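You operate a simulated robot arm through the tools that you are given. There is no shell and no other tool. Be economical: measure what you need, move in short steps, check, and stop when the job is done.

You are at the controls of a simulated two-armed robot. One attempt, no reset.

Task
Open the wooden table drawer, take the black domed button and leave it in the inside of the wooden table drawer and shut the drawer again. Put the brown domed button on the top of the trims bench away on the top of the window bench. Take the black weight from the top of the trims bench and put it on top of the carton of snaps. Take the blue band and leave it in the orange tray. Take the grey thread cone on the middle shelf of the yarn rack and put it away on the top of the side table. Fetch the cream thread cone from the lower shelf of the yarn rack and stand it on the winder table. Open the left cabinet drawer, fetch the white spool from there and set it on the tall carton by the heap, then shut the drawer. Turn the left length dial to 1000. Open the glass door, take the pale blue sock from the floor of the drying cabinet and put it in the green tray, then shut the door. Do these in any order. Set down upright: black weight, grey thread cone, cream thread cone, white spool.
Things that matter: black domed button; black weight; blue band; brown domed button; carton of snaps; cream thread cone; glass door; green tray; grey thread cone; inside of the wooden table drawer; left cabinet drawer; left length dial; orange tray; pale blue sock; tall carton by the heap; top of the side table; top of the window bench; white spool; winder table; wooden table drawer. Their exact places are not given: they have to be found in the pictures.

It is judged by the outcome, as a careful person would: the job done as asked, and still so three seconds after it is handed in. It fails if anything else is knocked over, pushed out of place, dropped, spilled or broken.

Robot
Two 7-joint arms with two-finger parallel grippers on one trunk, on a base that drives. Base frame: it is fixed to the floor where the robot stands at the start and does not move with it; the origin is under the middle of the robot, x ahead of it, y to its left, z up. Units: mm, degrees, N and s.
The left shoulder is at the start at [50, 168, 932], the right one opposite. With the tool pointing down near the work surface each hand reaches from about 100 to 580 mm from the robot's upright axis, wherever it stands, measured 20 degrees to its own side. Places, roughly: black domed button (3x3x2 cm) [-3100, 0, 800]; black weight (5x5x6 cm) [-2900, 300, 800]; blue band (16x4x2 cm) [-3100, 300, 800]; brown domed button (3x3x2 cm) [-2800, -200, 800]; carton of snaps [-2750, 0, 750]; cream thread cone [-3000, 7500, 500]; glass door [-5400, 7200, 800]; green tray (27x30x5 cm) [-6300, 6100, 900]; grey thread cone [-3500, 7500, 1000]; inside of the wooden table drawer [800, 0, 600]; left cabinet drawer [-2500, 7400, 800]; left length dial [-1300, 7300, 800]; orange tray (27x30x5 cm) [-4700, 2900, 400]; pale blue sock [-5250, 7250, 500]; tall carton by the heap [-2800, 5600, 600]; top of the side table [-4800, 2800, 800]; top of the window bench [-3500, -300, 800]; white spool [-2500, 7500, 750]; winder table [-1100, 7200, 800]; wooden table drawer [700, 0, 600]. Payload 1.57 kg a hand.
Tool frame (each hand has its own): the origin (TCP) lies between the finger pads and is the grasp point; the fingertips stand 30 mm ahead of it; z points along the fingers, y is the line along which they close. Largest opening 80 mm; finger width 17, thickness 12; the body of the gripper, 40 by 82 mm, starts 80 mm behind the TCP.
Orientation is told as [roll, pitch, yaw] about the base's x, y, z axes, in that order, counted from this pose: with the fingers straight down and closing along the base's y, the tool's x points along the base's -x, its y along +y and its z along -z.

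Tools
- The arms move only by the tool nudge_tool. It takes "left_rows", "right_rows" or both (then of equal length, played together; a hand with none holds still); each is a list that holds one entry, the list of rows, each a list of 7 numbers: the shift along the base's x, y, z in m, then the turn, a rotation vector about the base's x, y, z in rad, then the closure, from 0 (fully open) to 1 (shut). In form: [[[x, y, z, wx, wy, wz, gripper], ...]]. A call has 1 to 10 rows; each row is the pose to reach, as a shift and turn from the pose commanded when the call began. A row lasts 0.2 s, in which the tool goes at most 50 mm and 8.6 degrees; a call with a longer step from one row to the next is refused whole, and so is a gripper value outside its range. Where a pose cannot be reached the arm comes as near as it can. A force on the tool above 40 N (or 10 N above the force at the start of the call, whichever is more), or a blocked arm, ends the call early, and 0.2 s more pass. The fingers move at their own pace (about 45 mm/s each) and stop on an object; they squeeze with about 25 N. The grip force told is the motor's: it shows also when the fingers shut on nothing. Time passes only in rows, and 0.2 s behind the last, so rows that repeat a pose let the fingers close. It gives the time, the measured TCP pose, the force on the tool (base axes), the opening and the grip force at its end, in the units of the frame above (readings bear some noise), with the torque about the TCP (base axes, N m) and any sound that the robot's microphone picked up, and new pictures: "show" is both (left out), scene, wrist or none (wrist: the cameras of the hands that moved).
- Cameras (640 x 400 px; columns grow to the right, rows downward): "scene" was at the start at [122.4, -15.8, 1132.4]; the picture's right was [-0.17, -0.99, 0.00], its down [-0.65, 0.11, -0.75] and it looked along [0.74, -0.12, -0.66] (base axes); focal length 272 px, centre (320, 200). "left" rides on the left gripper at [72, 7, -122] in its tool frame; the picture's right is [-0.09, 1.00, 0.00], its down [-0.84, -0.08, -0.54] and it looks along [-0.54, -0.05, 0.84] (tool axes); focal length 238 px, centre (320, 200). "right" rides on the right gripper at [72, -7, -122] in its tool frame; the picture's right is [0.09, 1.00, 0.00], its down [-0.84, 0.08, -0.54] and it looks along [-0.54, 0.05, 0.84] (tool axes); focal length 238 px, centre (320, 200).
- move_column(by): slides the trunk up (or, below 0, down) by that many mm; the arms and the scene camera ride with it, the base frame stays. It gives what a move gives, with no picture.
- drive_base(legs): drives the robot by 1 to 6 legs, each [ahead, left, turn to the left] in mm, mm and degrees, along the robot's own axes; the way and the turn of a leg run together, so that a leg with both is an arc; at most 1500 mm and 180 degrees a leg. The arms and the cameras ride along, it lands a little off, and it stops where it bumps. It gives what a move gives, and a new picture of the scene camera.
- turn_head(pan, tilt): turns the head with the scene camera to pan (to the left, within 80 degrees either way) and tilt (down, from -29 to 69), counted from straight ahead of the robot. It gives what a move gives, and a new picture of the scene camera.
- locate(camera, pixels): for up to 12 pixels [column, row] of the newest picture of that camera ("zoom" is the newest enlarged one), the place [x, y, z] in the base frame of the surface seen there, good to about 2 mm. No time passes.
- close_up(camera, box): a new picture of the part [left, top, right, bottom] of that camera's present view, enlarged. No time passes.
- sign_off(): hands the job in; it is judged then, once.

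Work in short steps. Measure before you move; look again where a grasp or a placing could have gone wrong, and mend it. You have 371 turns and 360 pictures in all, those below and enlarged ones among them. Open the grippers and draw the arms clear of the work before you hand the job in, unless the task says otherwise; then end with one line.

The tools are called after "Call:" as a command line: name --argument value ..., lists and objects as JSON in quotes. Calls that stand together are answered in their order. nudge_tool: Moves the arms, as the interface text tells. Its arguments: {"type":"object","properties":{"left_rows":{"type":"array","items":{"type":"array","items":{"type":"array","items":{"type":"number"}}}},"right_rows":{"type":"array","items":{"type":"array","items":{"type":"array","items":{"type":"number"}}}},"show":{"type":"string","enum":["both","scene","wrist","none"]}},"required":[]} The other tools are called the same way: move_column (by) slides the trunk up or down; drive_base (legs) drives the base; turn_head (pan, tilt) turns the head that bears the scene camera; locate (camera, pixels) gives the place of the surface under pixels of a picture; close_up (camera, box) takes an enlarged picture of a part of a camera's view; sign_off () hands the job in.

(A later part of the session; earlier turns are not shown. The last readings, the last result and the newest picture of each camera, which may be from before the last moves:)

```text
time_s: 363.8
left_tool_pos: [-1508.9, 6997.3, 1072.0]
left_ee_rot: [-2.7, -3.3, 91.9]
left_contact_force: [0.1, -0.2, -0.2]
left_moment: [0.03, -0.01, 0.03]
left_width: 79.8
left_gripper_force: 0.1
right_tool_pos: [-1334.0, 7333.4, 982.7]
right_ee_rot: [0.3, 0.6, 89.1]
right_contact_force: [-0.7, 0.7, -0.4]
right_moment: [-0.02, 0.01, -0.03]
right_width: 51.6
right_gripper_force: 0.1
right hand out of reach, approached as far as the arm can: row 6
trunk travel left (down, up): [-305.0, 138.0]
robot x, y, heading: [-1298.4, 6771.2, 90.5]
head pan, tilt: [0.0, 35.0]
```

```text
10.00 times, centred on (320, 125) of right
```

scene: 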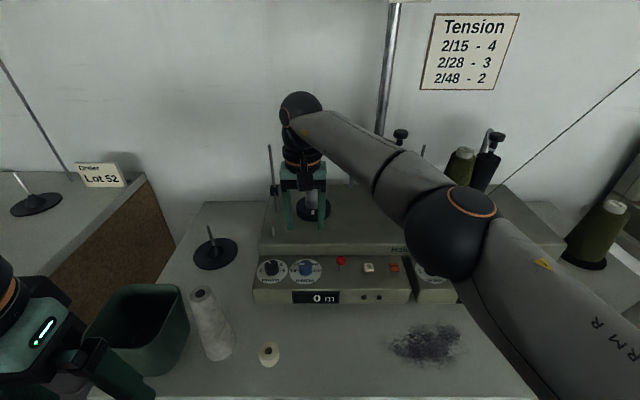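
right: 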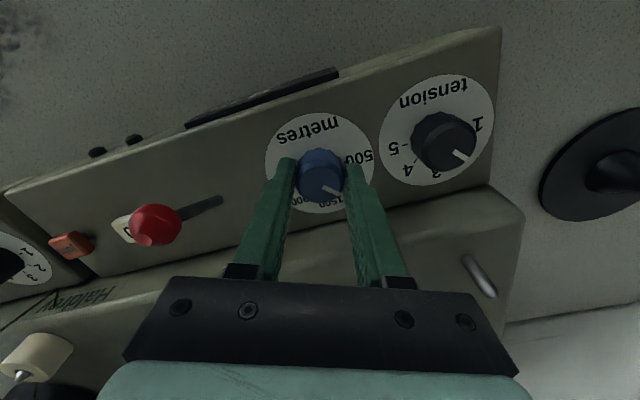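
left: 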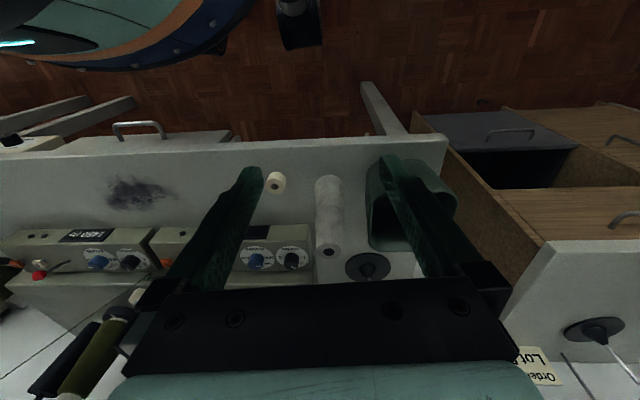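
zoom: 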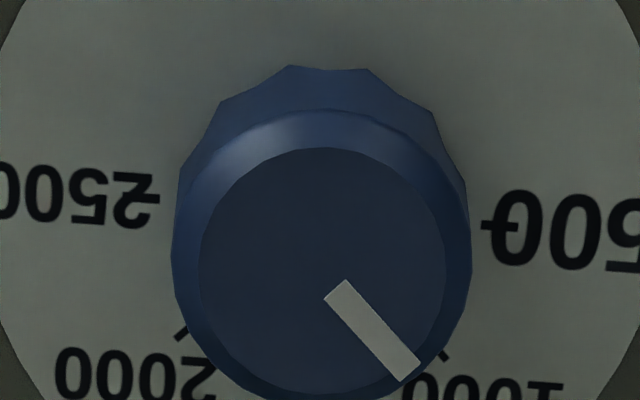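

The dial now reads 1000 (within ~1.5°). I retract the right hand, back away and move left to the cabinet.

Call:
nudge_tool --right_rows '[[[0.01, -0.03, 0.03, 0, 0, 0, 0], [0.03, -0.07, 0.04, 0, 0, 0, 0], [0.06, -0.11, 0.05, 0, 0, 0, 0], [0.09, -0.15, 0.06, 0, 0, 0, 0], [0.12, -0.18, 0.06, 0, 0, 0, 0], [0.15, -0.2, 0.06, 0, 0, 0, 0]]]' --show "none"

Call:
drive_base --legs '[[-250, 0, 0], [0, 900, 0]]'

Call:
turn_head --pan 15 --tilt 35

```text
refused: row 3 steps farther than a row can; nothing moved
```

```text
time_s: 369.9
left_tool_pos: [-2408.0, 6745.4, 1071.9]
left_ee_rot: [-2.7, -3.3, 92.2]
left_contact_force: [0.0, 0.1, -0.5]
left_moment: [0.0, 0.01, -0.03]
left_width: 79.9
left_gripper_force: 0.2
right_tool_pos: [-2234.8, 7082.9, 983.4]
right_ee_rot: [0.2, 0.6, 89.2]
right_contact_force: [0.0, 0.4, 0.7]
right_moment: [-0.02, 0.03, -0.01]
right_width: 51.9
right_gripper_force: 0.0
trunk travel left (down, up): [-305.0, 138.0]
robot x, y, heading: [-2197.7, 6521.8, 90.3]
head pan, tilt: [0.0, 35.0]
```

scene: 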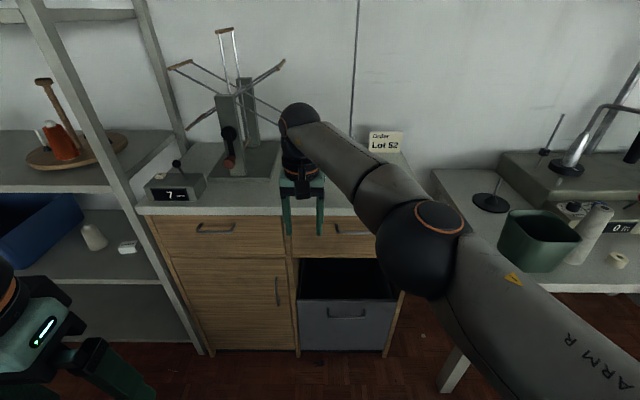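

```text
time_s: 370.7
left_tool_pos: [-2407.0, 6744.5, 1070.5]
left_ee_rot: [-2.7, -3.2, 92.1]
left_contact_force: [0.3, -0.2, -0.6]
left_moment: [0.01, -0.01, -0.02]
left_width: 80.2
left_gripper_force: 0.1
right_tool_pos: [-2235.0, 7082.9, 983.6]
right_ee_rot: [0.2, 0.6, 89.3]
right_contact_force: [0.4, 0.7, -0.1]
right_moment: [0.01, 0.0, -0.03]
right_width: 52.0
right_gripper_force: 0.0
trunk travel left (down, up): [-305.0, 138.0]
robot x, y, heading: [-2197.0, 6520.8, 90.3]
head pan, tilt: [15.0, 35.0]
```

scene: 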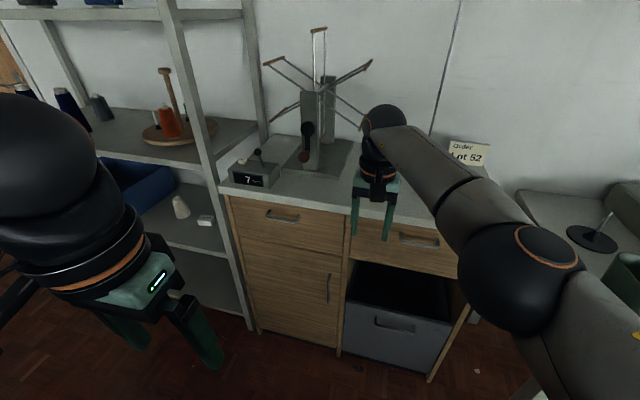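

Nothing was touched. The left drawer handle is at (283,216), the cream cone at (180,207), a grey cone near (101,107). I measure.

Call:
locate --camera "scene" --pixels '[[272, 215], [283, 219], [297, 217], [240, 220], [345, 240], [285, 200], [180, 207], [101, 107], [205, 221], [230, 190], [250, 310], [283, 212]]'

Call:
close_up --camera "scene" --box '[215, 150, 355, 260]'

Call:
close_up --camera "scene" --box '[30, 70, 250, 240]'

```text
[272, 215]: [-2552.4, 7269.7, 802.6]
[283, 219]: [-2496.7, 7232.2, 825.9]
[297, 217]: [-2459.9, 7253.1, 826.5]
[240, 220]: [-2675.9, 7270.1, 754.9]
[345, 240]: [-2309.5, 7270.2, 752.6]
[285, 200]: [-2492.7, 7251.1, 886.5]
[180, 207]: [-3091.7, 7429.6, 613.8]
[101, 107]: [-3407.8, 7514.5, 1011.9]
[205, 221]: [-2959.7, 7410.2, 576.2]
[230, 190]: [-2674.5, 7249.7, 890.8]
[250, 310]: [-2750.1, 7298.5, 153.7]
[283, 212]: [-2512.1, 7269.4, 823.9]
```

```text
3.64 times, centred on (285, 205) of scene
```

zoom: 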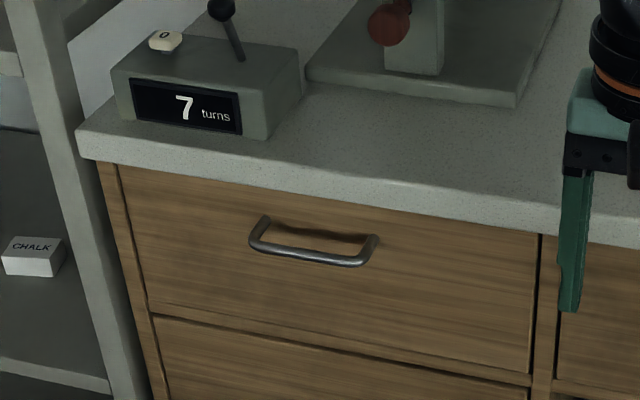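

```text
2.35 times, centred on (140, 155) of scene
```

zoom: 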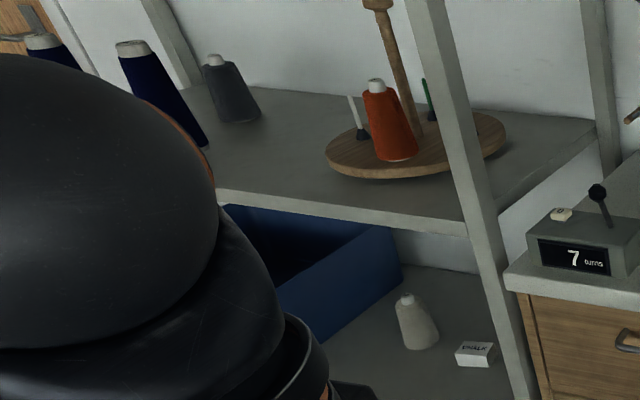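

I pull the right hand in, then move the base to face the left drawer.

Call:
nudge_tool --right_rows '[[[0.01, -0.03, 0.02, 0, 0, 0, 0.3], [0.03, -0.07, 0.03, 0, 0, 0, 0.6], [0.05, -0.11, 0.04, 0, 0, 0, 1], [0.07, -0.15, 0.05, 0, 0, 0, 1], [0.09, -0.19, 0.06, 0, 0, 0, 1], [0.1, -0.22, 0.06, 0, 0, 0, 1]]]' --show "none"

Call:
drive_base --legs '[[0, 400, 0], [240, 0, 0]]'

Call:
turn_head --pan -10 --tilt 50

```text
time_s: 372.1
left_tool_pos: [-2407.2, 6745.4, 1071.6]
left_ee_rot: [-2.8, -3.3, 92.2]
left_contact_force: [0.6, -0.4, -0.9]
left_moment: [-0.02, 0.03, 0.01]
left_width: 80.1
left_gripper_force: 0.0
right_tool_pos: [-2134.4, 6858.8, 1043.3]
right_ee_rot: [0.1, 0.6, 89.3]
right_contact_force: [1.2, 0.0, 0.6]
right_moment: [-0.02, -0.01, 0.01]
right_width: 0.1
right_gripper_force: 21.5
trunk travel left (down, up): [-305.0, 138.0]
robot x, y, heading: [-2199.1, 6521.4, 90.3]
head pan, tilt: [15.0, 35.0]
```

```text
time_s: 375.9
left_tool_pos: [-2812.3, 6977.0, 1071.3]
left_ee_rot: [-2.7, -3.3, 92.4]
left_contact_force: [-0.4, 0.4, -0.3]
left_moment: [-0.02, 0.02, -0.03]
left_width: 79.9
left_gripper_force: 0.1
right_tool_pos: [-2539.5, 7093.3, 1042.5]
right_ee_rot: [0.2, 0.6, 89.6]
right_contact_force: [-0.1, 0.9, -0.5]
right_moment: [-0.01, -0.01, -0.03]
right_width: 0.1
right_gripper_force: 21.1
trunk travel left (down, up): [-305.0, 138.0]
robot x, y, heading: [-2601.2, 6753.2, 90.8]
head pan, tilt: [15.0, 35.0]
```

scene: 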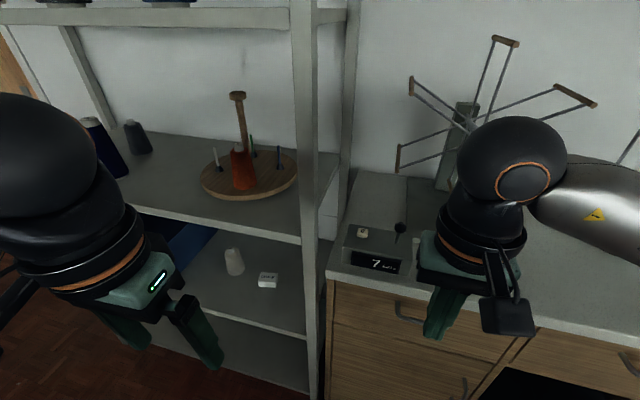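

```text
time_s: 376.8
left_tool_pos: [-2813.6, 6976.9, 1071.4]
left_ee_rot: [-2.7, -3.3, 92.5]
left_contact_force: [-0.3, -0.6, 0.5]
left_moment: [0.02, -0.01, 0.0]
left_width: 79.8
left_gripper_force: 0.1
right_tool_pos: [-2538.8, 7092.9, 1043.4]
right_ee_rot: [0.2, 0.6, 89.6]
right_contact_force: [-0.7, 0.2, 0.3]
right_moment: [0.02, -0.02, 0.01]
right_width: 0.1
right_gripper_force: 21.3
trunk travel left (down, up): [-305.0, 138.0]
robot x, y, heading: [-2599.7, 6754.4, 90.5]
head pan, tilt: [-10.0, 50.0]
```

scene: 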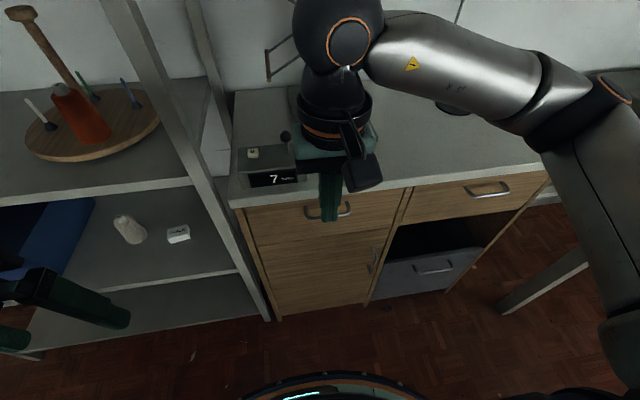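

I move the right hand (fingers shut) to in front of and above the handle and tilt it 30°.

Call:
nudge_tool --right_rows '[[[0.01, 0.02, -0.025, 0.13, 0, 0, 1], [0.02, 0.04, -0.05, 0.26, 0, 0, 1], [0.03, 0.06, -0.08, 0.39, 0, 0, 1], [0.04, 0.08, -0.11, 0.524, 0, 0, 1], [0.041, 0.085, -0.128, 0.524, 0, 0, 1]]]' --show "both"

Call:
close_up --camera "scene" --box '[280, 160, 400, 260]'

```text
time_s: 378.0
left_tool_pos: [-2813.8, 6977.2, 1072.0]
left_ee_rot: [-2.7, -3.2, 92.4]
left_contact_force: [-0.1, 0.9, -1.2]
left_moment: [-0.01, 0.01, 0.0]
left_width: 80.1
left_gripper_force: 0.1
right_tool_pos: [-2497.8, 7177.0, 913.7]
right_ee_rot: [0.4, -29.5, 89.6]
right_contact_force: [-0.1, 0.3, 0.1]
right_moment: [0.02, 0.04, 0.0]
right_width: 0.0
right_gripper_force: 21.3
trunk travel left (down, up): [-305.0, 138.0]
robot x, y, heading: [-2598.8, 6754.1, 90.6]
head pan, tilt: [-10.0, 50.0]
```

scene: 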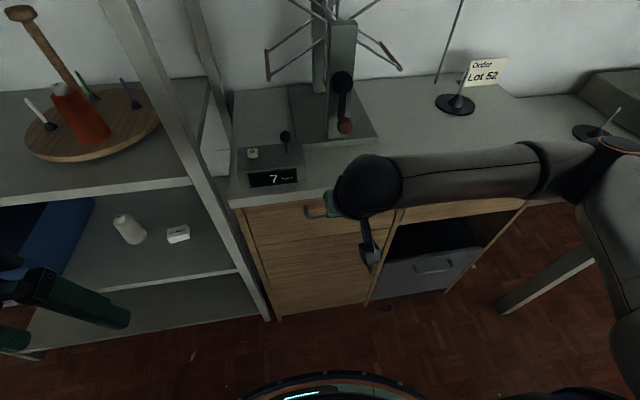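
right: 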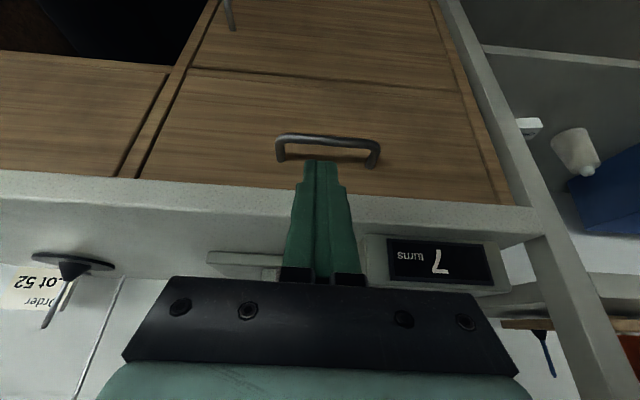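

```text
4.00 times, centred on (340, 210) of scene
```

zoom: 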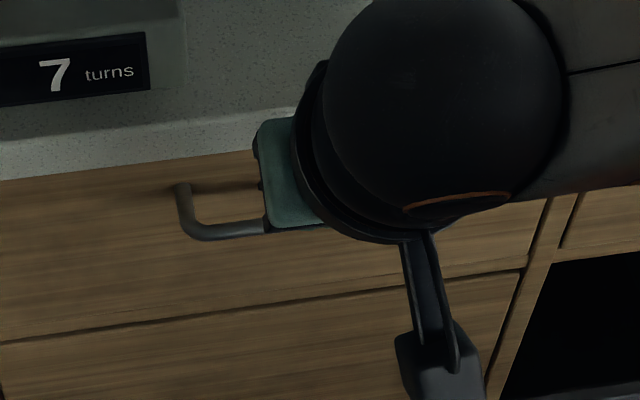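

Now exact measures of bar, panel and counter edge from the wrist picture.

Call:
close_up --camera "right" --box '[250, 110, 410, 210]'

Call:
locate --camera "zoom" --pixels '[[200, 110], [200, 120], [200, 132], [420, 130], [420, 142], [440, 200], [120, 150], [120, 270], [160, 330], [450, 320], [450, 345], [300, 175]]'

```text
4.00 times, centred on (330, 160) of right
```

zoom: 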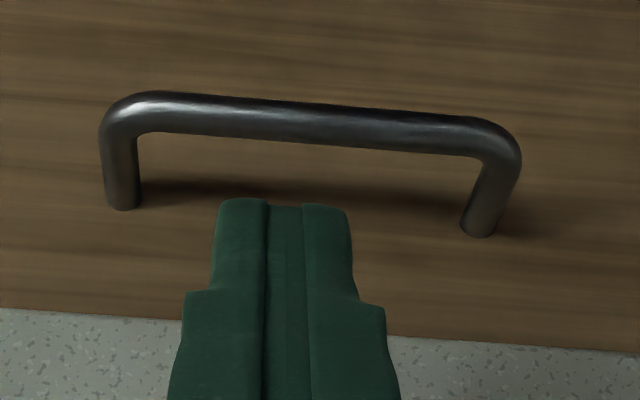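

```text
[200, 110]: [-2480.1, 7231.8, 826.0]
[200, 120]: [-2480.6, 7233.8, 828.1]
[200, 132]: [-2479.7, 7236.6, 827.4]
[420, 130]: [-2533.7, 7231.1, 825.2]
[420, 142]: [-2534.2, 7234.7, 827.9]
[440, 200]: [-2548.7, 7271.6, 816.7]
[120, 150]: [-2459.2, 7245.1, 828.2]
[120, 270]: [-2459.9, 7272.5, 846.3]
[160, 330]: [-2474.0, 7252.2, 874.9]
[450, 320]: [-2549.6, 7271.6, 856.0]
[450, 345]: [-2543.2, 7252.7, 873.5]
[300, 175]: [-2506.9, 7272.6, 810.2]
```

Bar centre ≈ (7236, 823), panel y=7272, counter edge y≈7251. I align on the 30° line, then slide down behind the bar.

Call:
nudge_tool --right_rows '[[[-0.001, 0.02, -0.014, 0, 0, 0, 1], [-0.001, 0.042, -0.028, 0, 0, 0, 1], [-0.001, 0.0495, -0.041, 0, 0, 0, 1], [-0.001, 0.057, -0.054, 0, 0, 0, 1], [-0.001, 0.0645, -0.067, 0, 0, 0, 1]]]' --show "wrist"

```text
time_s: 379.2
left_tool_pos: [-2813.7, 6976.8, 1071.6]
left_ee_rot: [-2.7, -3.3, 92.5]
left_contact_force: [0.6, 0.6, 0.5]
left_moment: [0.0, 0.0, -0.03]
left_width: 79.9
left_gripper_force: 0.1
right_tool_pos: [-2500.7, 7242.9, 847.3]
right_ee_rot: [0.3, -29.5, 89.5]
right_contact_force: [-0.5, 0.2, 0.6]
right_moment: [0.01, 0.0, -0.02]
right_width: 0.0
right_gripper_force: 21.2
trunk travel left (down, up): [-305.0, 138.0]
robot x, y, heading: [-2601.8, 6752.8, 90.6]
head pan, tilt: [-10.0, 50.0]
```

right: 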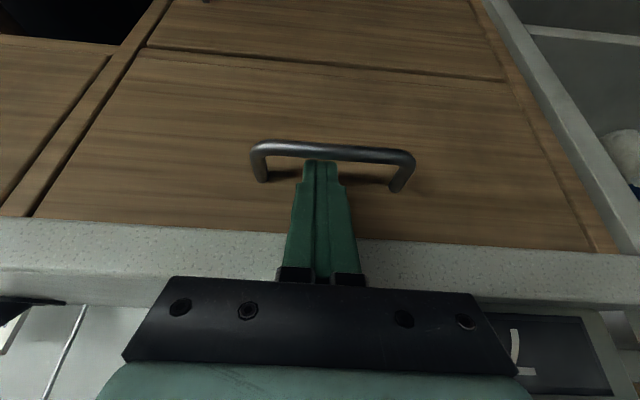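

The fingertips are behind the bar without contact force. I pull back gently, first 60 mm.

Call:
nudge_tool --right_rows '[[[0, -0.01, -0.002, 0, 0, 0, 1], [0, -0.02, -0.002, 0, 0, 0, 1], [0, -0.035, -0.002, 0, 0, 0, 1], [0, -0.05, -0.002, 0, 0, 0, 1], [0, -0.065, -0.002, 0, 0, 0, 1]]]' --show "wrist"

```text
time_s: 380.4
left_tool_pos: [-2813.3, 6977.2, 1071.4]
left_ee_rot: [-2.7, -3.3, 92.5]
left_contact_force: [-0.5, -0.2, -0.8]
left_moment: [-0.02, -0.02, 0.01]
left_width: 79.8
left_gripper_force: 0.1
right_tool_pos: [-2501.0, 7176.7, 846.0]
right_ee_rot: [0.3, -29.2, 89.6]
right_contact_force: [0.5, -0.4, 0.2]
right_moment: [0.01, 0.02, 0.01]
right_width: 0.1
right_gripper_force: 21.7
trunk travel left (down, up): [-305.0, 138.0]
robot x, y, heading: [-2603.6, 6756.4, 90.4]
head pan, tilt: [-10.0, 50.0]
```

right: 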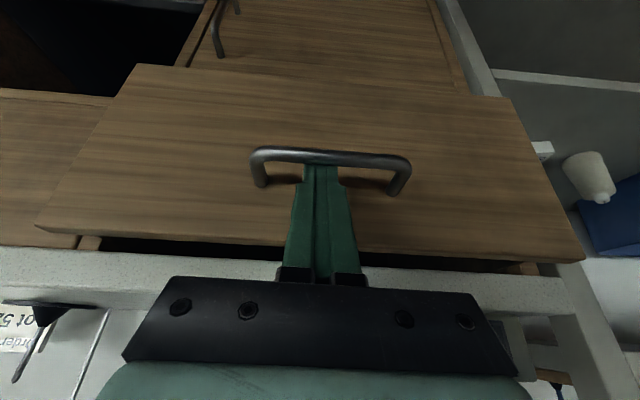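

The drawer follows. I pull 110 mm more by arm, then a further 130 mm by backing the base.

Call:
nudge_tool --right_rows '[[[0, -0.022, 0, 0, 0, 0, 1], [0, -0.044, 0, 0, 0, 0, 1], [0, -0.066, 0, 0, 0, 0, 1], [0, -0.088, 0, 0, 0, 0, 1], [0, -0.11, 0, 0, 0, 0, 1]]]' --show "none"

Call:
drive_base --legs '[[-100, 0, 0]]'

```text
time_s: 381.6
left_tool_pos: [-2814.0, 6975.9, 1072.0]
left_ee_rot: [-2.9, -3.4, 92.4]
left_contact_force: [-1.4, 0.0, 0.4]
left_moment: [0.0, -0.01, 0.02]
left_width: 79.8
left_gripper_force: 0.0
right_tool_pos: [-2500.3, 7065.0, 844.1]
right_ee_rot: [0.3, -29.5, 89.5]
right_contact_force: [0.5, -0.1, 0.0]
right_moment: [0.0, 0.02, -0.01]
right_width: 0.0
right_gripper_force: 21.2
trunk travel left (down, up): [-305.0, 138.0]
robot x, y, heading: [-2602.4, 6752.5, 90.6]
head pan, tilt: [-10.0, 50.0]
```

```text
time_s: 382.8
left_tool_pos: [-2811.2, 6876.9, 1073.3]
left_ee_rot: [-2.7, -3.4, 92.3]
left_contact_force: [-0.2, -0.1, 0.6]
left_moment: [0.05, 0.02, -0.02]
left_width: 79.9
left_gripper_force: 0.0
right_tool_pos: [-2500.0, 6965.9, 844.3]
right_ee_rot: [0.3, -29.5, 89.4]
right_contact_force: [-0.2, -0.1, -0.4]
right_moment: [0.01, 0.01, 0.03]
right_width: 0.2
right_gripper_force: 21.4
trunk travel left (down, up): [-305.0, 138.0]
robot x, y, heading: [-2599.3, 6651.6, 90.5]
head pan, tilt: [-10.0, 50.0]
```

scene: 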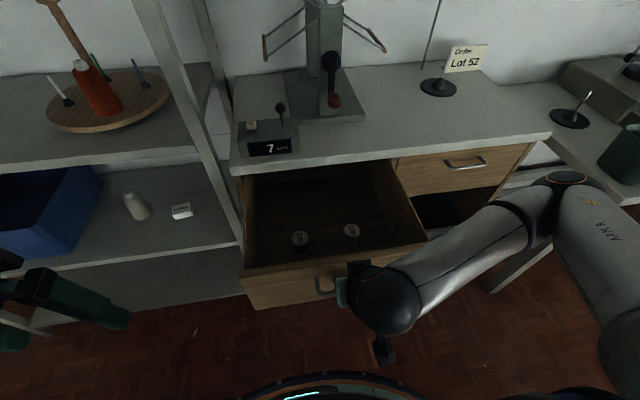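

Open about 275 mm. I unhook and lift the right hand away, then look at the spools.

Call:
nudge_tool --right_rows '[[[0, 0.005, 0, 0, 0, 0, 1], [0, -0.015, 0.035, 0, 0, 0, 1], [0, -0.035, 0.07, 0, 0, 0, 1], [0.02, -0.035, 0.11, -0.1, 0, 0, 0.6], [0.05, -0.03, 0.14, -0.22, 0, 0, 0], [0.08, -0.02, 0.17, -0.34, 0, 0, 0], [0.1, 0, 0.2, -0.46, 0, 0, 0], [0.12, 0.02, 0.22, -0.515, 0, 0, 0]]]' --show "scene"

Call:
close_up --camera "scene" --box '[235, 155, 435, 310]'

```text
time_s: 384.6
left_tool_pos: [-2810.0, 6878.2, 1071.7]
left_ee_rot: [-2.7, -3.3, 92.2]
left_contact_force: [-0.7, 0.6, -0.5]
left_moment: [0.02, -0.01, -0.04]
left_width: 80.2
left_gripper_force: 0.2
right_tool_pos: [-2376.9, 6988.7, 1064.3]
right_ee_rot: [0.2, 0.2, 89.6]
right_contact_force: [0.1, -0.1, 0.3]
right_moment: [0.0, 0.02, 0.02]
right_width: 80.0
right_gripper_force: 0.1
right hand out of reach, approached as far as the arm can: row 2, 3, 4, 5
trunk travel left (down, up): [-305.0, 138.0]
robot x, y, heading: [-2602.3, 6655.5, 90.3]
head pan, tilt: [-10.0, 50.0]
```

scene: 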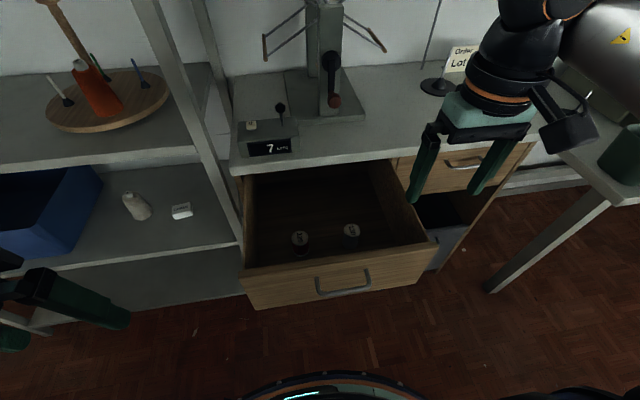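

```text
2.58 times, centred on (335, 232) of scene
```

zoom: 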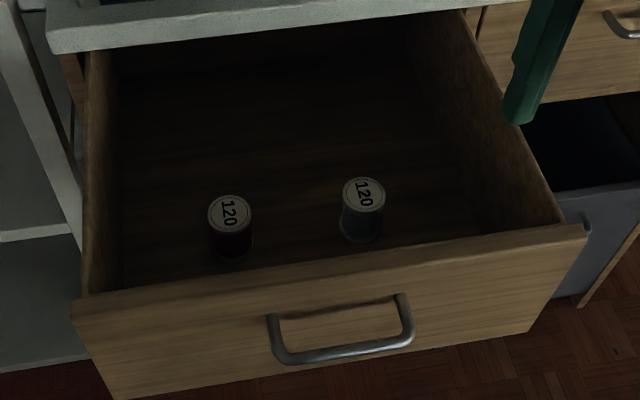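

The right-hand spool (362,210 in zoom) looks pale, the left one dark red. I measure it and view from the wrist camera.

Call:
locate --camera "zoom" --pixels '[[363, 195], [345, 195], [382, 195], [360, 225], [230, 215], [300, 200], [350, 270], [560, 235], [420, 180], [300, 285]]'

Call:
nudge_tool --right_rows '[[[-0.02, 0.005, -0.005, 0, 0, 0, 0], [-0.04, 0.01, -0.01, 0, 0, 0, 0], [-0.06, 0.02, -0.015, 0, 0, 0, 0], [-0.08, 0.03, -0.02, 0, 0, 0, 0]]]' --show "wrist"

```text
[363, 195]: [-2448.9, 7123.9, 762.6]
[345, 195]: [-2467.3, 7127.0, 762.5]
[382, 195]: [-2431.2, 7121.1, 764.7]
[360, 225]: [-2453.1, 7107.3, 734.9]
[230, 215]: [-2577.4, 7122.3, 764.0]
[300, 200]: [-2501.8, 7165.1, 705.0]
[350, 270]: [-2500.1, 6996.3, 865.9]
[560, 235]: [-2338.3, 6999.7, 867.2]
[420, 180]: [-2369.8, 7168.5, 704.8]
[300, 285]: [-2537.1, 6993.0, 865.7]
```

```text
time_s: 385.6
left_tool_pos: [-2810.6, 6877.8, 1071.3]
left_ee_rot: [-2.6, -3.3, 92.2]
left_contact_force: [-0.2, -0.1, 0.0]
left_moment: [0.02, -0.03, -0.01]
left_width: 80.0
left_gripper_force: 0.0
right_tool_pos: [-2460.2, 7016.8, 1044.8]
right_ee_rot: [0.2, 0.1, 89.4]
right_contact_force: [0.8, 0.1, -0.4]
right_moment: [0.02, -0.01, -0.02]
right_width: 79.9
right_gripper_force: 0.0
trunk travel left (down, up): [-305.0, 138.0]
robot x, y, heading: [-2602.0, 6653.9, 90.7]
head pan, tilt: [-10.0, 50.0]
```

right: 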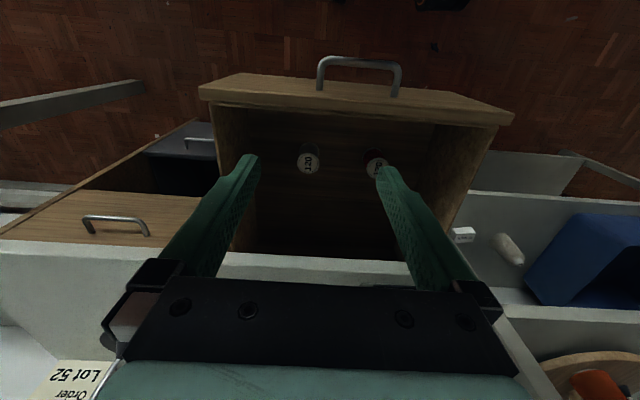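

The pale spool's top centre is (-2450,7122,763), floor 705. I move above it with the hand yawed 34° so the wrist camera stays clear of the drawer front.

Call:
nudge_tool --right_rows '[[[0.002, 0.025, -0.01, 0, 0, -0.12, 0], [0.004, 0.05, -0.02, 0, 0, -0.24, 0], [0.006, 0.075, -0.03, 0, 0, -0.36, 0], [0.008, 0.1, -0.06, 0, 0, -0.48, 0], [0.01, 0.105, -0.1, 0, 0, -0.6, 0], [0.01, 0.105, -0.145, 0, 0, -0.6, 0]]]' --show "wrist"

Call:
locate --camera "right" --pixels '[[320, 130]]'

```text
time_s: 387.0
left_tool_pos: [-2812.6, 6878.9, 1071.5]
left_ee_rot: [-2.7, -3.3, 92.2]
left_contact_force: [0.1, -0.2, -0.2]
left_moment: [-0.02, 0.01, 0.03]
left_width: 79.8
left_gripper_force: 0.0
right_tool_pos: [-2449.7, 7123.7, 896.0]
right_ee_rot: [0.1, 0.0, 55.1]
right_contact_force: [0.2, 0.5, -0.6]
right_moment: [0.0, 0.01, -0.05]
right_width: 80.1
right_gripper_force: 0.1
trunk travel left (down, up): [-305.0, 138.0]
robot x, y, heading: [-2602.0, 6652.9, 90.3]
head pan, tilt: [-10.0, 50.0]
```

right: 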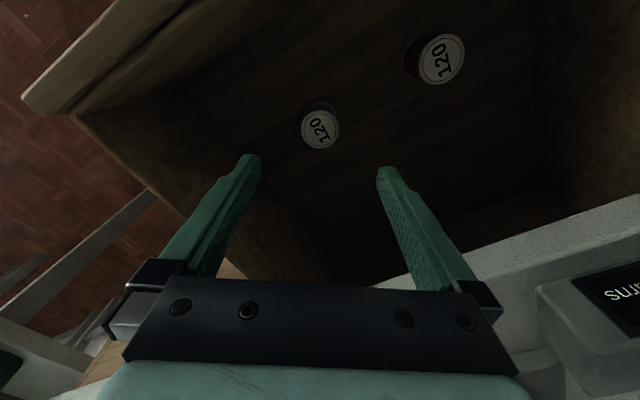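

```text
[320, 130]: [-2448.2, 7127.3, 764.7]
```

Call:
close_up --camera "right" --box '[285, 20, 485, 160]'

Call:
nudge_tool --right_rows '[[[0.001, 0.002, -0.04, 0, 0, 0, 0], [0.001, 0.002, -0.08, 0, 0, 0, 0], [0.001, 0.002, -0.12, 0, 0, 0, 0], [0.001, 0.002, -0.143, 0, 0, 0, 0]]]' --show "wrist"

```text
2.86 times, centred on (385, 90) of right
```

zoom: 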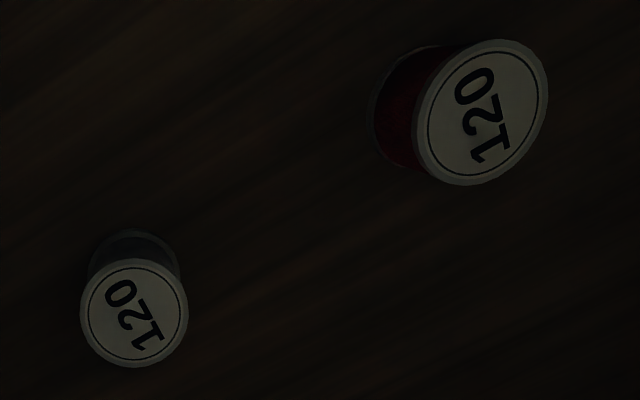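

```text
time_s: 388.0
left_tool_pos: [-2811.8, 6877.3, 1071.4]
left_ee_rot: [-2.7, -3.4, 92.2]
left_contact_force: [-0.7, 0.4, 0.3]
left_moment: [0.01, 0.0, 0.03]
left_width: 80.2
left_gripper_force: 0.0
right_tool_pos: [-2448.8, 7124.9, 754.9]
right_ee_rot: [0.0, 0.0, 55.0]
right_contact_force: [0.0, -0.3, 0.5]
right_moment: [0.01, 0.0, 0.02]
right_width: 80.2
right_gripper_force: 0.1
trunk travel left (down, up): [-305.0, 138.0]
robot x, y, heading: [-2599.2, 6652.7, 90.7]
head pan, tilt: [-10.0, 50.0]
```

right: 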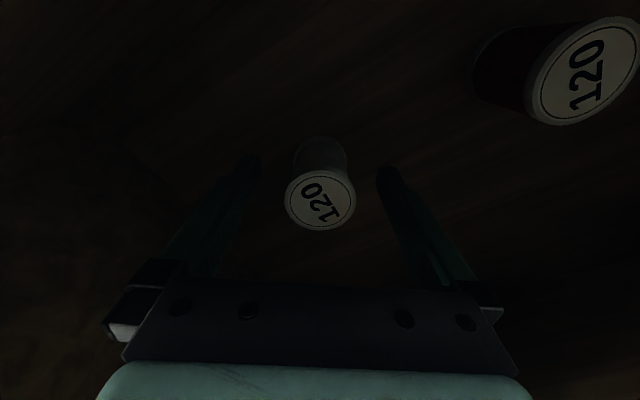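

It is too dark to judge the colour, so I grip this spool, lift it into the light and check.

Call:
nudge_tool --right_rows '[[[0.001, 0.002, 0, 0, 0, 0, 0.4], [0.001, 0.002, 0, 0, 0, 0, 0.8], [0.001, 0.002, 0, 0, 0, 0, 1], [0.001, 0.002, 0, 0, 0, 0, 1], [0.001, 0.002, 0, 0, 0, 0, 1], [0.001, 0.002, 0.03, 0, 0, 0, 1], [0.001, 0.002, 0.07, 0, 0, 0, 1], [0.001, 0.002, 0.11, 0, 0, 0, 1], [0.001, 0.002, 0.15, 0, 0, 0, 1], [0.001, -0.01, 0.19, 0, 0, 0, 1]]]' --show "both"

```text
time_s: 390.2
left_tool_pos: [-2812.0, 6877.4, 1072.7]
left_ee_rot: [-2.7, -3.4, 92.3]
left_contact_force: [0.1, -0.2, 0.2]
left_moment: [0.02, -0.02, 0.05]
left_width: 80.2
left_gripper_force: 0.1
right_tool_pos: [-2446.7, 7115.0, 947.2]
right_ee_rot: [0.2, 0.1, 55.2]
right_contact_force: [0.4, -0.2, -0.2]
right_moment: [0.05, 0.03, 0.02]
right_width: 39.9
right_gripper_force: 24.7
trunk travel left (down, up): [-305.0, 138.0]
robot x, y, heading: [-2598.4, 6655.5, 90.6]
head pan, tilt: [-10.0, 50.0]
```

scene: 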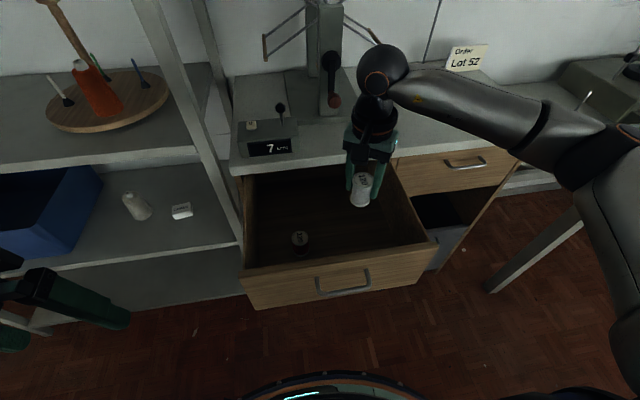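
right: 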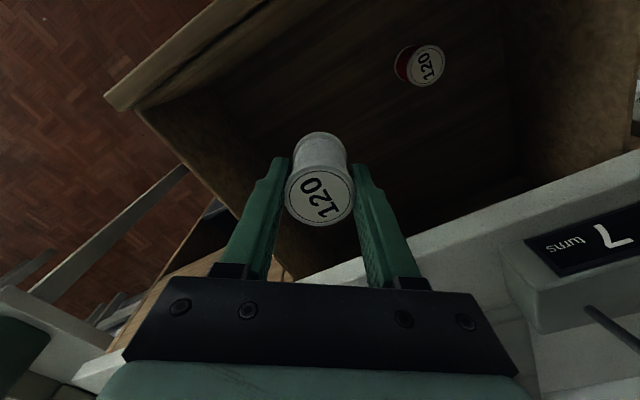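

It is white. I bring it up beside me, and shift the base right so the left hand can push the drawer shut.

Call:
nudge_tool --right_rows '[[[0.02, -0.03, 0.02, 0, 0, 0.1, 1], [0.05, -0.06, 0.04, 0, 0, 0.2, 1], [0.08, -0.09, 0.06, 0, 0, 0.3, 1], [0.11, -0.12, 0.08, 0, 0, 0.4, 1], [0.14, -0.14, 0.1, 0, 0, 0.5, 1], [0.17, -0.15, 0.12, 0, 0, 0.6, 1]]]' --show "none"

Call:
drive_base --legs '[[0, -220, 0]]'

```text
time_s: 391.6
left_tool_pos: [-2811.0, 6878.3, 1070.5]
left_ee_rot: [-2.6, -3.4, 92.2]
left_contact_force: [-0.5, 0.2, -0.3]
left_moment: [-0.02, 0.01, 0.02]
left_width: 80.0
left_gripper_force: 0.0
right_tool_pos: [-2276.7, 6960.9, 1066.2]
right_ee_rot: [0.1, 0.1, 89.6]
right_contact_force: [0.1, 0.3, 0.4]
right_moment: [0.0, 0.01, 0.02]
right_width: 39.9
right_gripper_force: 24.6
trunk travel left (down, up): [-305.0, 138.0]
robot x, y, heading: [-2598.7, 6652.2, 90.6]
head pan, tilt: [-10.0, 50.0]
```

```text
time_s: 393.2
left_tool_pos: [-2596.0, 6880.0, 1072.0]
left_ee_rot: [-2.6, -3.2, 92.2]
left_contact_force: [0.5, -0.2, 0.9]
left_moment: [0.02, -0.01, -0.01]
left_width: 80.1
left_gripper_force: 0.0
right_tool_pos: [-2061.4, 6963.6, 1065.2]
right_ee_rot: [0.2, 0.0, 89.3]
right_contact_force: [-0.4, -0.1, -0.8]
right_moment: [-0.02, -0.01, -0.01]
right_width: 39.7
right_gripper_force: 25.4
trunk travel left (down, up): [-305.0, 138.0]
robot x, y, heading: [-2382.5, 6656.1, 90.4]
head pan, tilt: [-10.0, 50.0]
```

scene: 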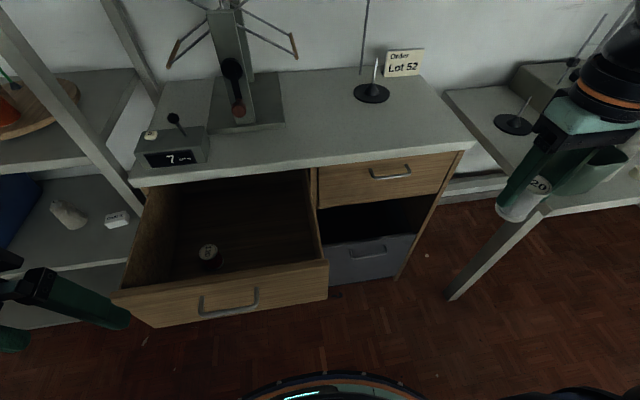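

I back off 120 mm and bring the closed left fingers down in front of the handle.

Call:
drive_base --legs '[[-120, 0, 0]]'

Call:
nudge_tool --left_rows '[[[0.015, 0.02, -0.03, 0, 0, 0, 1], [0.03, 0.04, -0.06, 0, 0, 0, 1], [0.045, 0.06, -0.09, 0, 0, 0, 1], [0.06, 0.08, -0.12, 0, 0, 0, 1], [0.075, 0.1, -0.15, 0, 0, 0, 1], [0.085, 0.12, -0.18, 0, 0, 0, 1], [0.096, 0.14, -0.21, 0, 0, 0, 1], [0.096, 0.155, -0.234, 0, 0, 0, 1]]]' --show "both"

```text
time_s: 394.5
left_tool_pos: [-2593.7, 6761.0, 1071.9]
left_ee_rot: [-2.7, -3.5, 92.1]
left_contact_force: [-0.3, 0.3, -0.1]
left_moment: [0.05, 0.01, -0.01]
left_width: 79.9
left_gripper_force: 0.1
right_tool_pos: [-2060.3, 6843.5, 1066.0]
right_ee_rot: [0.0, -0.1, 89.4]
right_contact_force: [0.1, -0.4, 0.6]
right_moment: [-0.01, 0.0, -0.02]
right_width: 39.9
right_gripper_force: 24.8
trunk travel left (down, up): [-305.0, 138.0]
robot x, y, heading: [-2382.3, 6538.5, 90.3]
head pan, tilt: [-10.0, 50.0]
```

scene: 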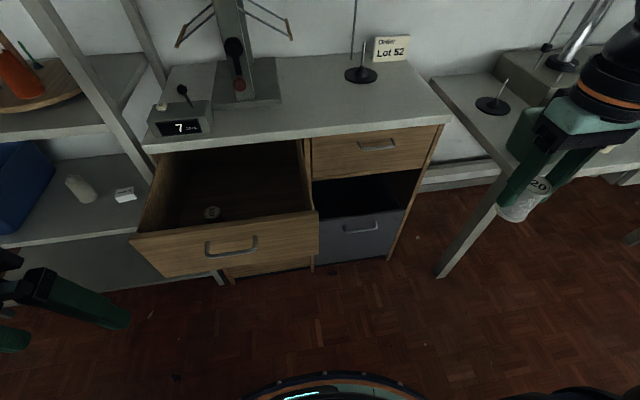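

```text
time_s: 396.3
left_tool_pos: [-2497.1, 6917.7, 837.0]
left_ee_rot: [-2.7, -3.3, 92.1]
left_contact_force: [0.5, -0.4, 0.7]
left_moment: [-0.03, -0.01, 0.01]
left_width: 0.0
left_gripper_force: 20.8
right_tool_pos: [-2061.1, 6845.9, 1066.2]
right_ee_rot: [0.2, 0.1, 89.4]
right_contact_force: [0.0, 1.1, -0.5]
right_moment: [-0.02, 0.0, -0.02]
right_width: 39.9
right_gripper_force: 24.7
trunk travel left (down, up): [-305.0, 138.0]
robot x, y, heading: [-2382.0, 6540.4, 90.2]
head pan, tilt: [-10.0, 50.0]
```

scene: 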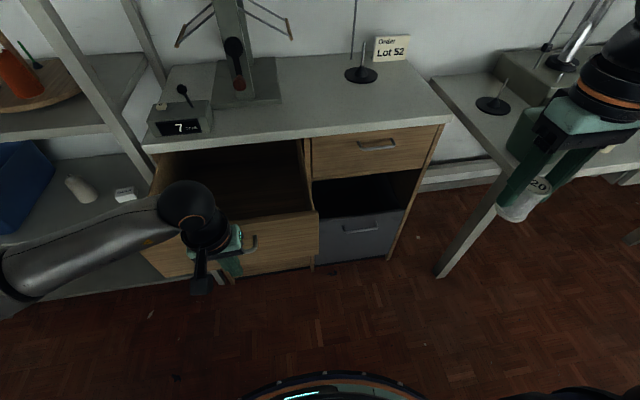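
left: 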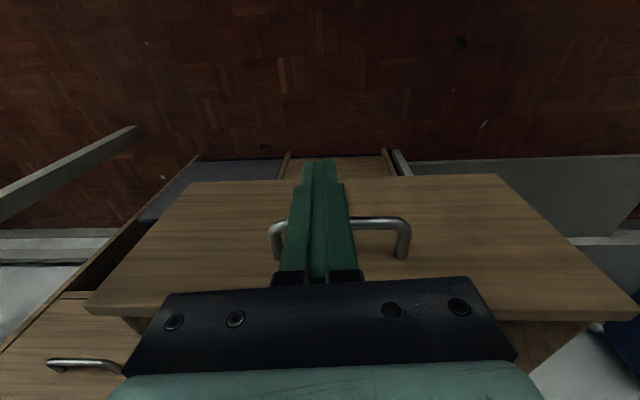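

In front of the handle; I shift 20 mm toward its centre and push the drawer in.

Call:
nudge_tool --left_rows '[[[-0.02, 0.01, 0, 0, 0, 0, 1], [-0.02, 0.035, 0, 0, 0, 0, 1], [-0.02, 0.06, 0, 0, 0, 0, 1], [-0.02, 0.085, 0, 0, 0, 0, 1], [-0.02, 0.11, 0, 0, 0, 0, 1], [-0.02, 0.135, 0, 0, 0, 0, 1], [-0.02, 0.16, 0, 0, 0, 0, 1], [-0.02, 0.185, 0, 0, 0, 0, 1]]]' --show "none"

Call:
drive_base --legs '[[90, 0, 0]]'

```text
time_s: 398.1
left_tool_pos: [-2520.3, 7102.8, 838.7]
left_ee_rot: [-2.7, -3.4, 92.0]
left_contact_force: [0.6, -0.7, -0.2]
left_moment: [-0.01, 0.05, -0.01]
left_width: 0.0
left_gripper_force: 21.7
right_tool_pos: [-2060.9, 6844.6, 1064.7]
right_ee_rot: [0.2, 0.1, 89.4]
right_contact_force: [-0.2, -0.9, 0.1]
right_moment: [0.02, -0.02, 0.01]
right_width: 39.8
right_gripper_force: 25.0
trunk travel left (down, up): [-305.0, 138.0]
robot x, y, heading: [-2381.0, 6535.7, 90.3]
head pan, tilt: [-10.0, 50.0]
```

```text
time_s: 399.2
left_tool_pos: [-2519.2, 7192.1, 836.3]
left_ee_rot: [-2.7, -3.3, 92.1]
left_contact_force: [0.3, 0.4, -0.9]
left_moment: [0.01, -0.01, -0.02]
left_width: 0.0
left_gripper_force: 21.3
right_tool_pos: [-2061.1, 6933.5, 1065.0]
right_ee_rot: [0.1, 0.1, 89.4]
right_contact_force: [-0.4, 0.1, -0.6]
right_moment: [-0.02, 0.0, -0.02]
right_width: 39.7
right_gripper_force: 25.0
trunk travel left (down, up): [-305.0, 138.0]
robot x, y, heading: [-2387.1, 6626.2, 90.6]
head pan, tilt: [-10.0, 50.0]
```

scene: 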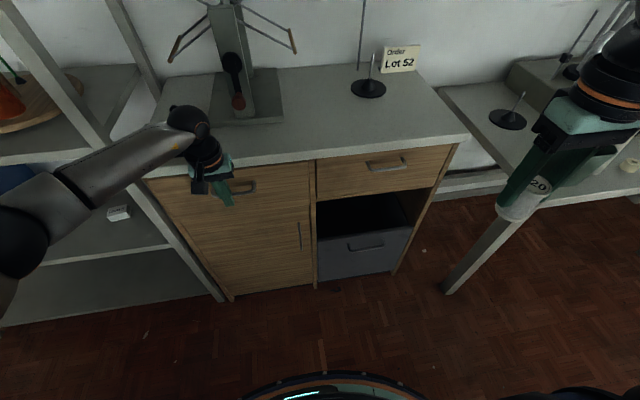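

Nearly shut; the last push by arm until it stops.

Call:
nudge_tool --left_rows '[[[0, 0.01, 0, 0, 0, 0, 1], [0, 0.02, 0, 0, 0, 0, 1], [0, 0.027, 0, 0, 0, 0, 1], [0, 0.034, 0, 0, 0, 0, 1], [0, 0.041, 0, 0, 0, 0, 1], [0, 0.048, 0, 0, 0, 0, 1]]]' --show "wrist"

Call:
locate --camera "scene" --pixels '[[290, 180], [300, 200], [270, 185]]'

```text
time_s: 400.4
left_tool_pos: [-2518.7, 7220.8, 835.7]
left_ee_rot: [-2.5, -1.8, 91.8]
left_contact_force: [-0.8, -13.7, 6.0]
left_moment: [-0.15, 0.03, -0.05]
left_width: 0.0
left_gripper_force: 21.2
right_tool_pos: [-2061.2, 6931.6, 1064.9]
right_ee_rot: [0.1, 0.0, 89.5]
right_contact_force: [0.0, -0.1, -0.7]
right_moment: [-0.05, -0.03, -0.02]
right_width: 39.8
right_gripper_force: 24.8
trunk travel left (down, up): [-305.0, 138.0]
robot x, y, heading: [-2387.9, 6625.4, 90.6]
head pan, tilt: [-10.0, 50.0]
stopped in row 5 (left hand): the force on the tool passed its limit (the readings are from after the stop); the commanded pose is now the measured one
```

left: 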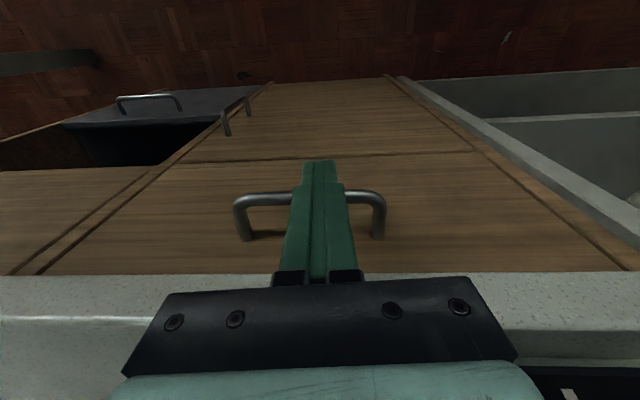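

```text
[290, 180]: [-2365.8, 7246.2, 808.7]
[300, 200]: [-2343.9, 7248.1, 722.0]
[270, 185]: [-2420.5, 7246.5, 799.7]
```

It hit its stop. I retreat the left hand and confirm.

Call:
nudge_tool --left_rows '[[[0, -0.04, 0, 0, 0, 0, 1], [-0.01, -0.08, 0.02, 0, 0, 0, 1], [-0.02, -0.11, 0.05, 0, 0, 0, 0.5], [-0.03, -0.14, 0.08, 0, 0, 0, 0], [-0.04, -0.17, 0.11, 0, 0, 0, 0], [-0.05, -0.2, 0.14, 0, 0, 0, 0], [-0.06, -0.23, 0.17, 0, 0, 0, 0]]]' --show "scene"

Call:
locate --camera "scene" --pixels '[[290, 180], [290, 200], [200, 205], [235, 188]]'

```text
time_s: 402.0
left_tool_pos: [-2582.2, 6992.4, 1004.7]
left_ee_rot: [-2.5, -2.0, 91.9]
left_contact_force: [-0.6, -0.8, -0.6]
left_moment: [-0.01, -0.02, 0.01]
left_width: 80.0
left_gripper_force: 0.2
right_tool_pos: [-2061.2, 6934.2, 1065.9]
right_ee_rot: [0.1, 0.1, 89.4]
right_contact_force: [0.5, -0.3, -1.3]
right_moment: [-0.02, -0.01, 0.01]
right_width: 39.5
right_gripper_force: 25.2
trunk travel left (down, up): [-305.0, 138.0]
robot x, y, heading: [-2385.8, 6625.4, 90.2]
head pan, tilt: [-10.0, 50.0]
```

scene: 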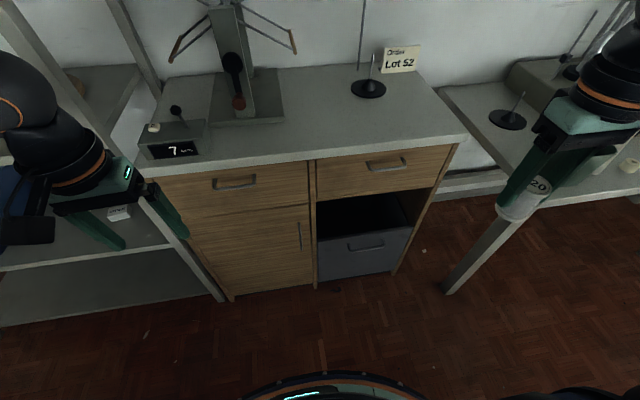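

```text
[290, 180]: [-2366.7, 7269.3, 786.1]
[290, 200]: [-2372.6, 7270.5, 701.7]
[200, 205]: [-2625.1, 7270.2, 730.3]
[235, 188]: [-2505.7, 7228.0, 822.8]
```

Drawer shut. Now for the tall carton: I back off and turn around to face the cartons and heap.

Call:
drive_base --legs '[[-100, 0, 0], [0, 0, 179.8]]'

Call:
turn_head --pan 0 --tilt 40

```text
time_s: 410.6
left_tool_pos: [-2170.0, 6170.7, 1004.9]
left_ee_rot: [-2.5, -1.9, -85.3]
left_contact_force: [0.3, 1.1, 0.7]
left_moment: [-0.02, 0.02, 0.0]
left_width: 80.0
left_gripper_force: 0.0
right_tool_pos: [-2692.2, 6203.9, 1065.6]
right_ee_rot: [0.1, 0.0, -87.7]
right_contact_force: [0.5, -0.6, 0.8]
right_moment: [0.04, -0.03, 0.02]
right_width: 39.8
right_gripper_force: 24.8
trunk travel left (down, up): [-305.0, 138.0]
robot x, y, heading: [-2380.7, 6526.4, -86.5]
head pan, tilt: [-10.0, 50.0]
```

scene: 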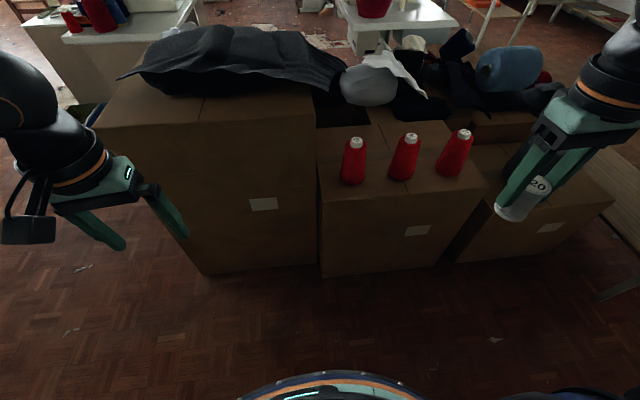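

```text
time_s: 411.3
left_tool_pos: [-2170.9, 6169.6, 1005.1]
left_ee_rot: [-2.5, -2.1, -85.3]
left_contact_force: [-0.1, -0.4, -0.1]
left_moment: [0.02, 0.04, 0.01]
left_width: 79.8
left_gripper_force: 0.2
right_tool_pos: [-2691.8, 6202.6, 1065.7]
right_ee_rot: [0.1, 0.1, -87.8]
right_contact_force: [-0.7, 0.7, -0.3]
right_moment: [-0.01, -0.01, 0.0]
right_width: 39.6
right_gripper_force: 25.6
trunk travel left (down, up): [-305.0, 138.0]
robot x, y, heading: [-2383.8, 6523.3, -86.6]
head pan, tilt: [0.0, 40.0]
```

scene: 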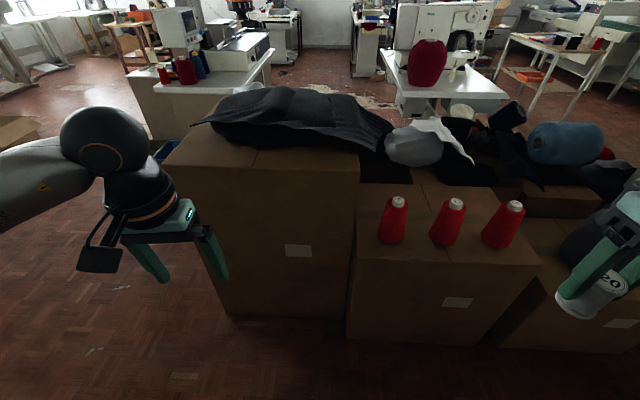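

Call:
locate --camera "scene" --pixels '[[260, 220], [260, 150], [200, 160], [440, 270], [375, 200], [470, 225], [393, 240], [450, 245], [550, 235], [540, 265], [590, 300], [360, 250]]'

Call:
close_up --camera "scene" --box '[340, 100, 640, 350]'

```text
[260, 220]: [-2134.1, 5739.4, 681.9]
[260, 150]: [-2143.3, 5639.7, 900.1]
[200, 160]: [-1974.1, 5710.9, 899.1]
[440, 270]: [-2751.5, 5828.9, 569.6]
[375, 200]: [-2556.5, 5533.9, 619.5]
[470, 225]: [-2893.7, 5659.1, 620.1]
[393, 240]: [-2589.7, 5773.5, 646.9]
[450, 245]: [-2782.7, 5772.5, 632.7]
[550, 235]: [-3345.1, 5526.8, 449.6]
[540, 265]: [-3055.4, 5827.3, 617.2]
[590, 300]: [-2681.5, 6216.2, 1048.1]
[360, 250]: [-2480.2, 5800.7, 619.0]
```

```text
1.60 times, centred on (490, 225) of scene
```

zoom: 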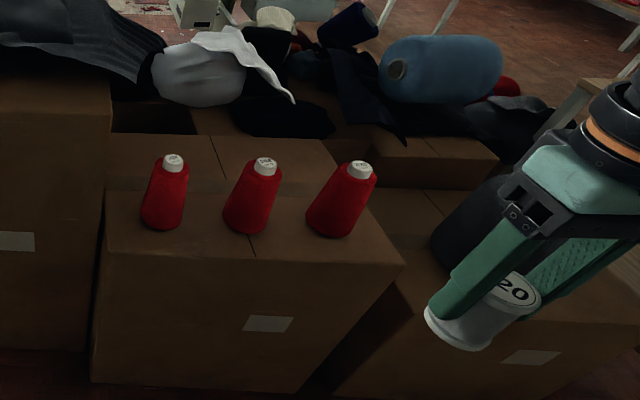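

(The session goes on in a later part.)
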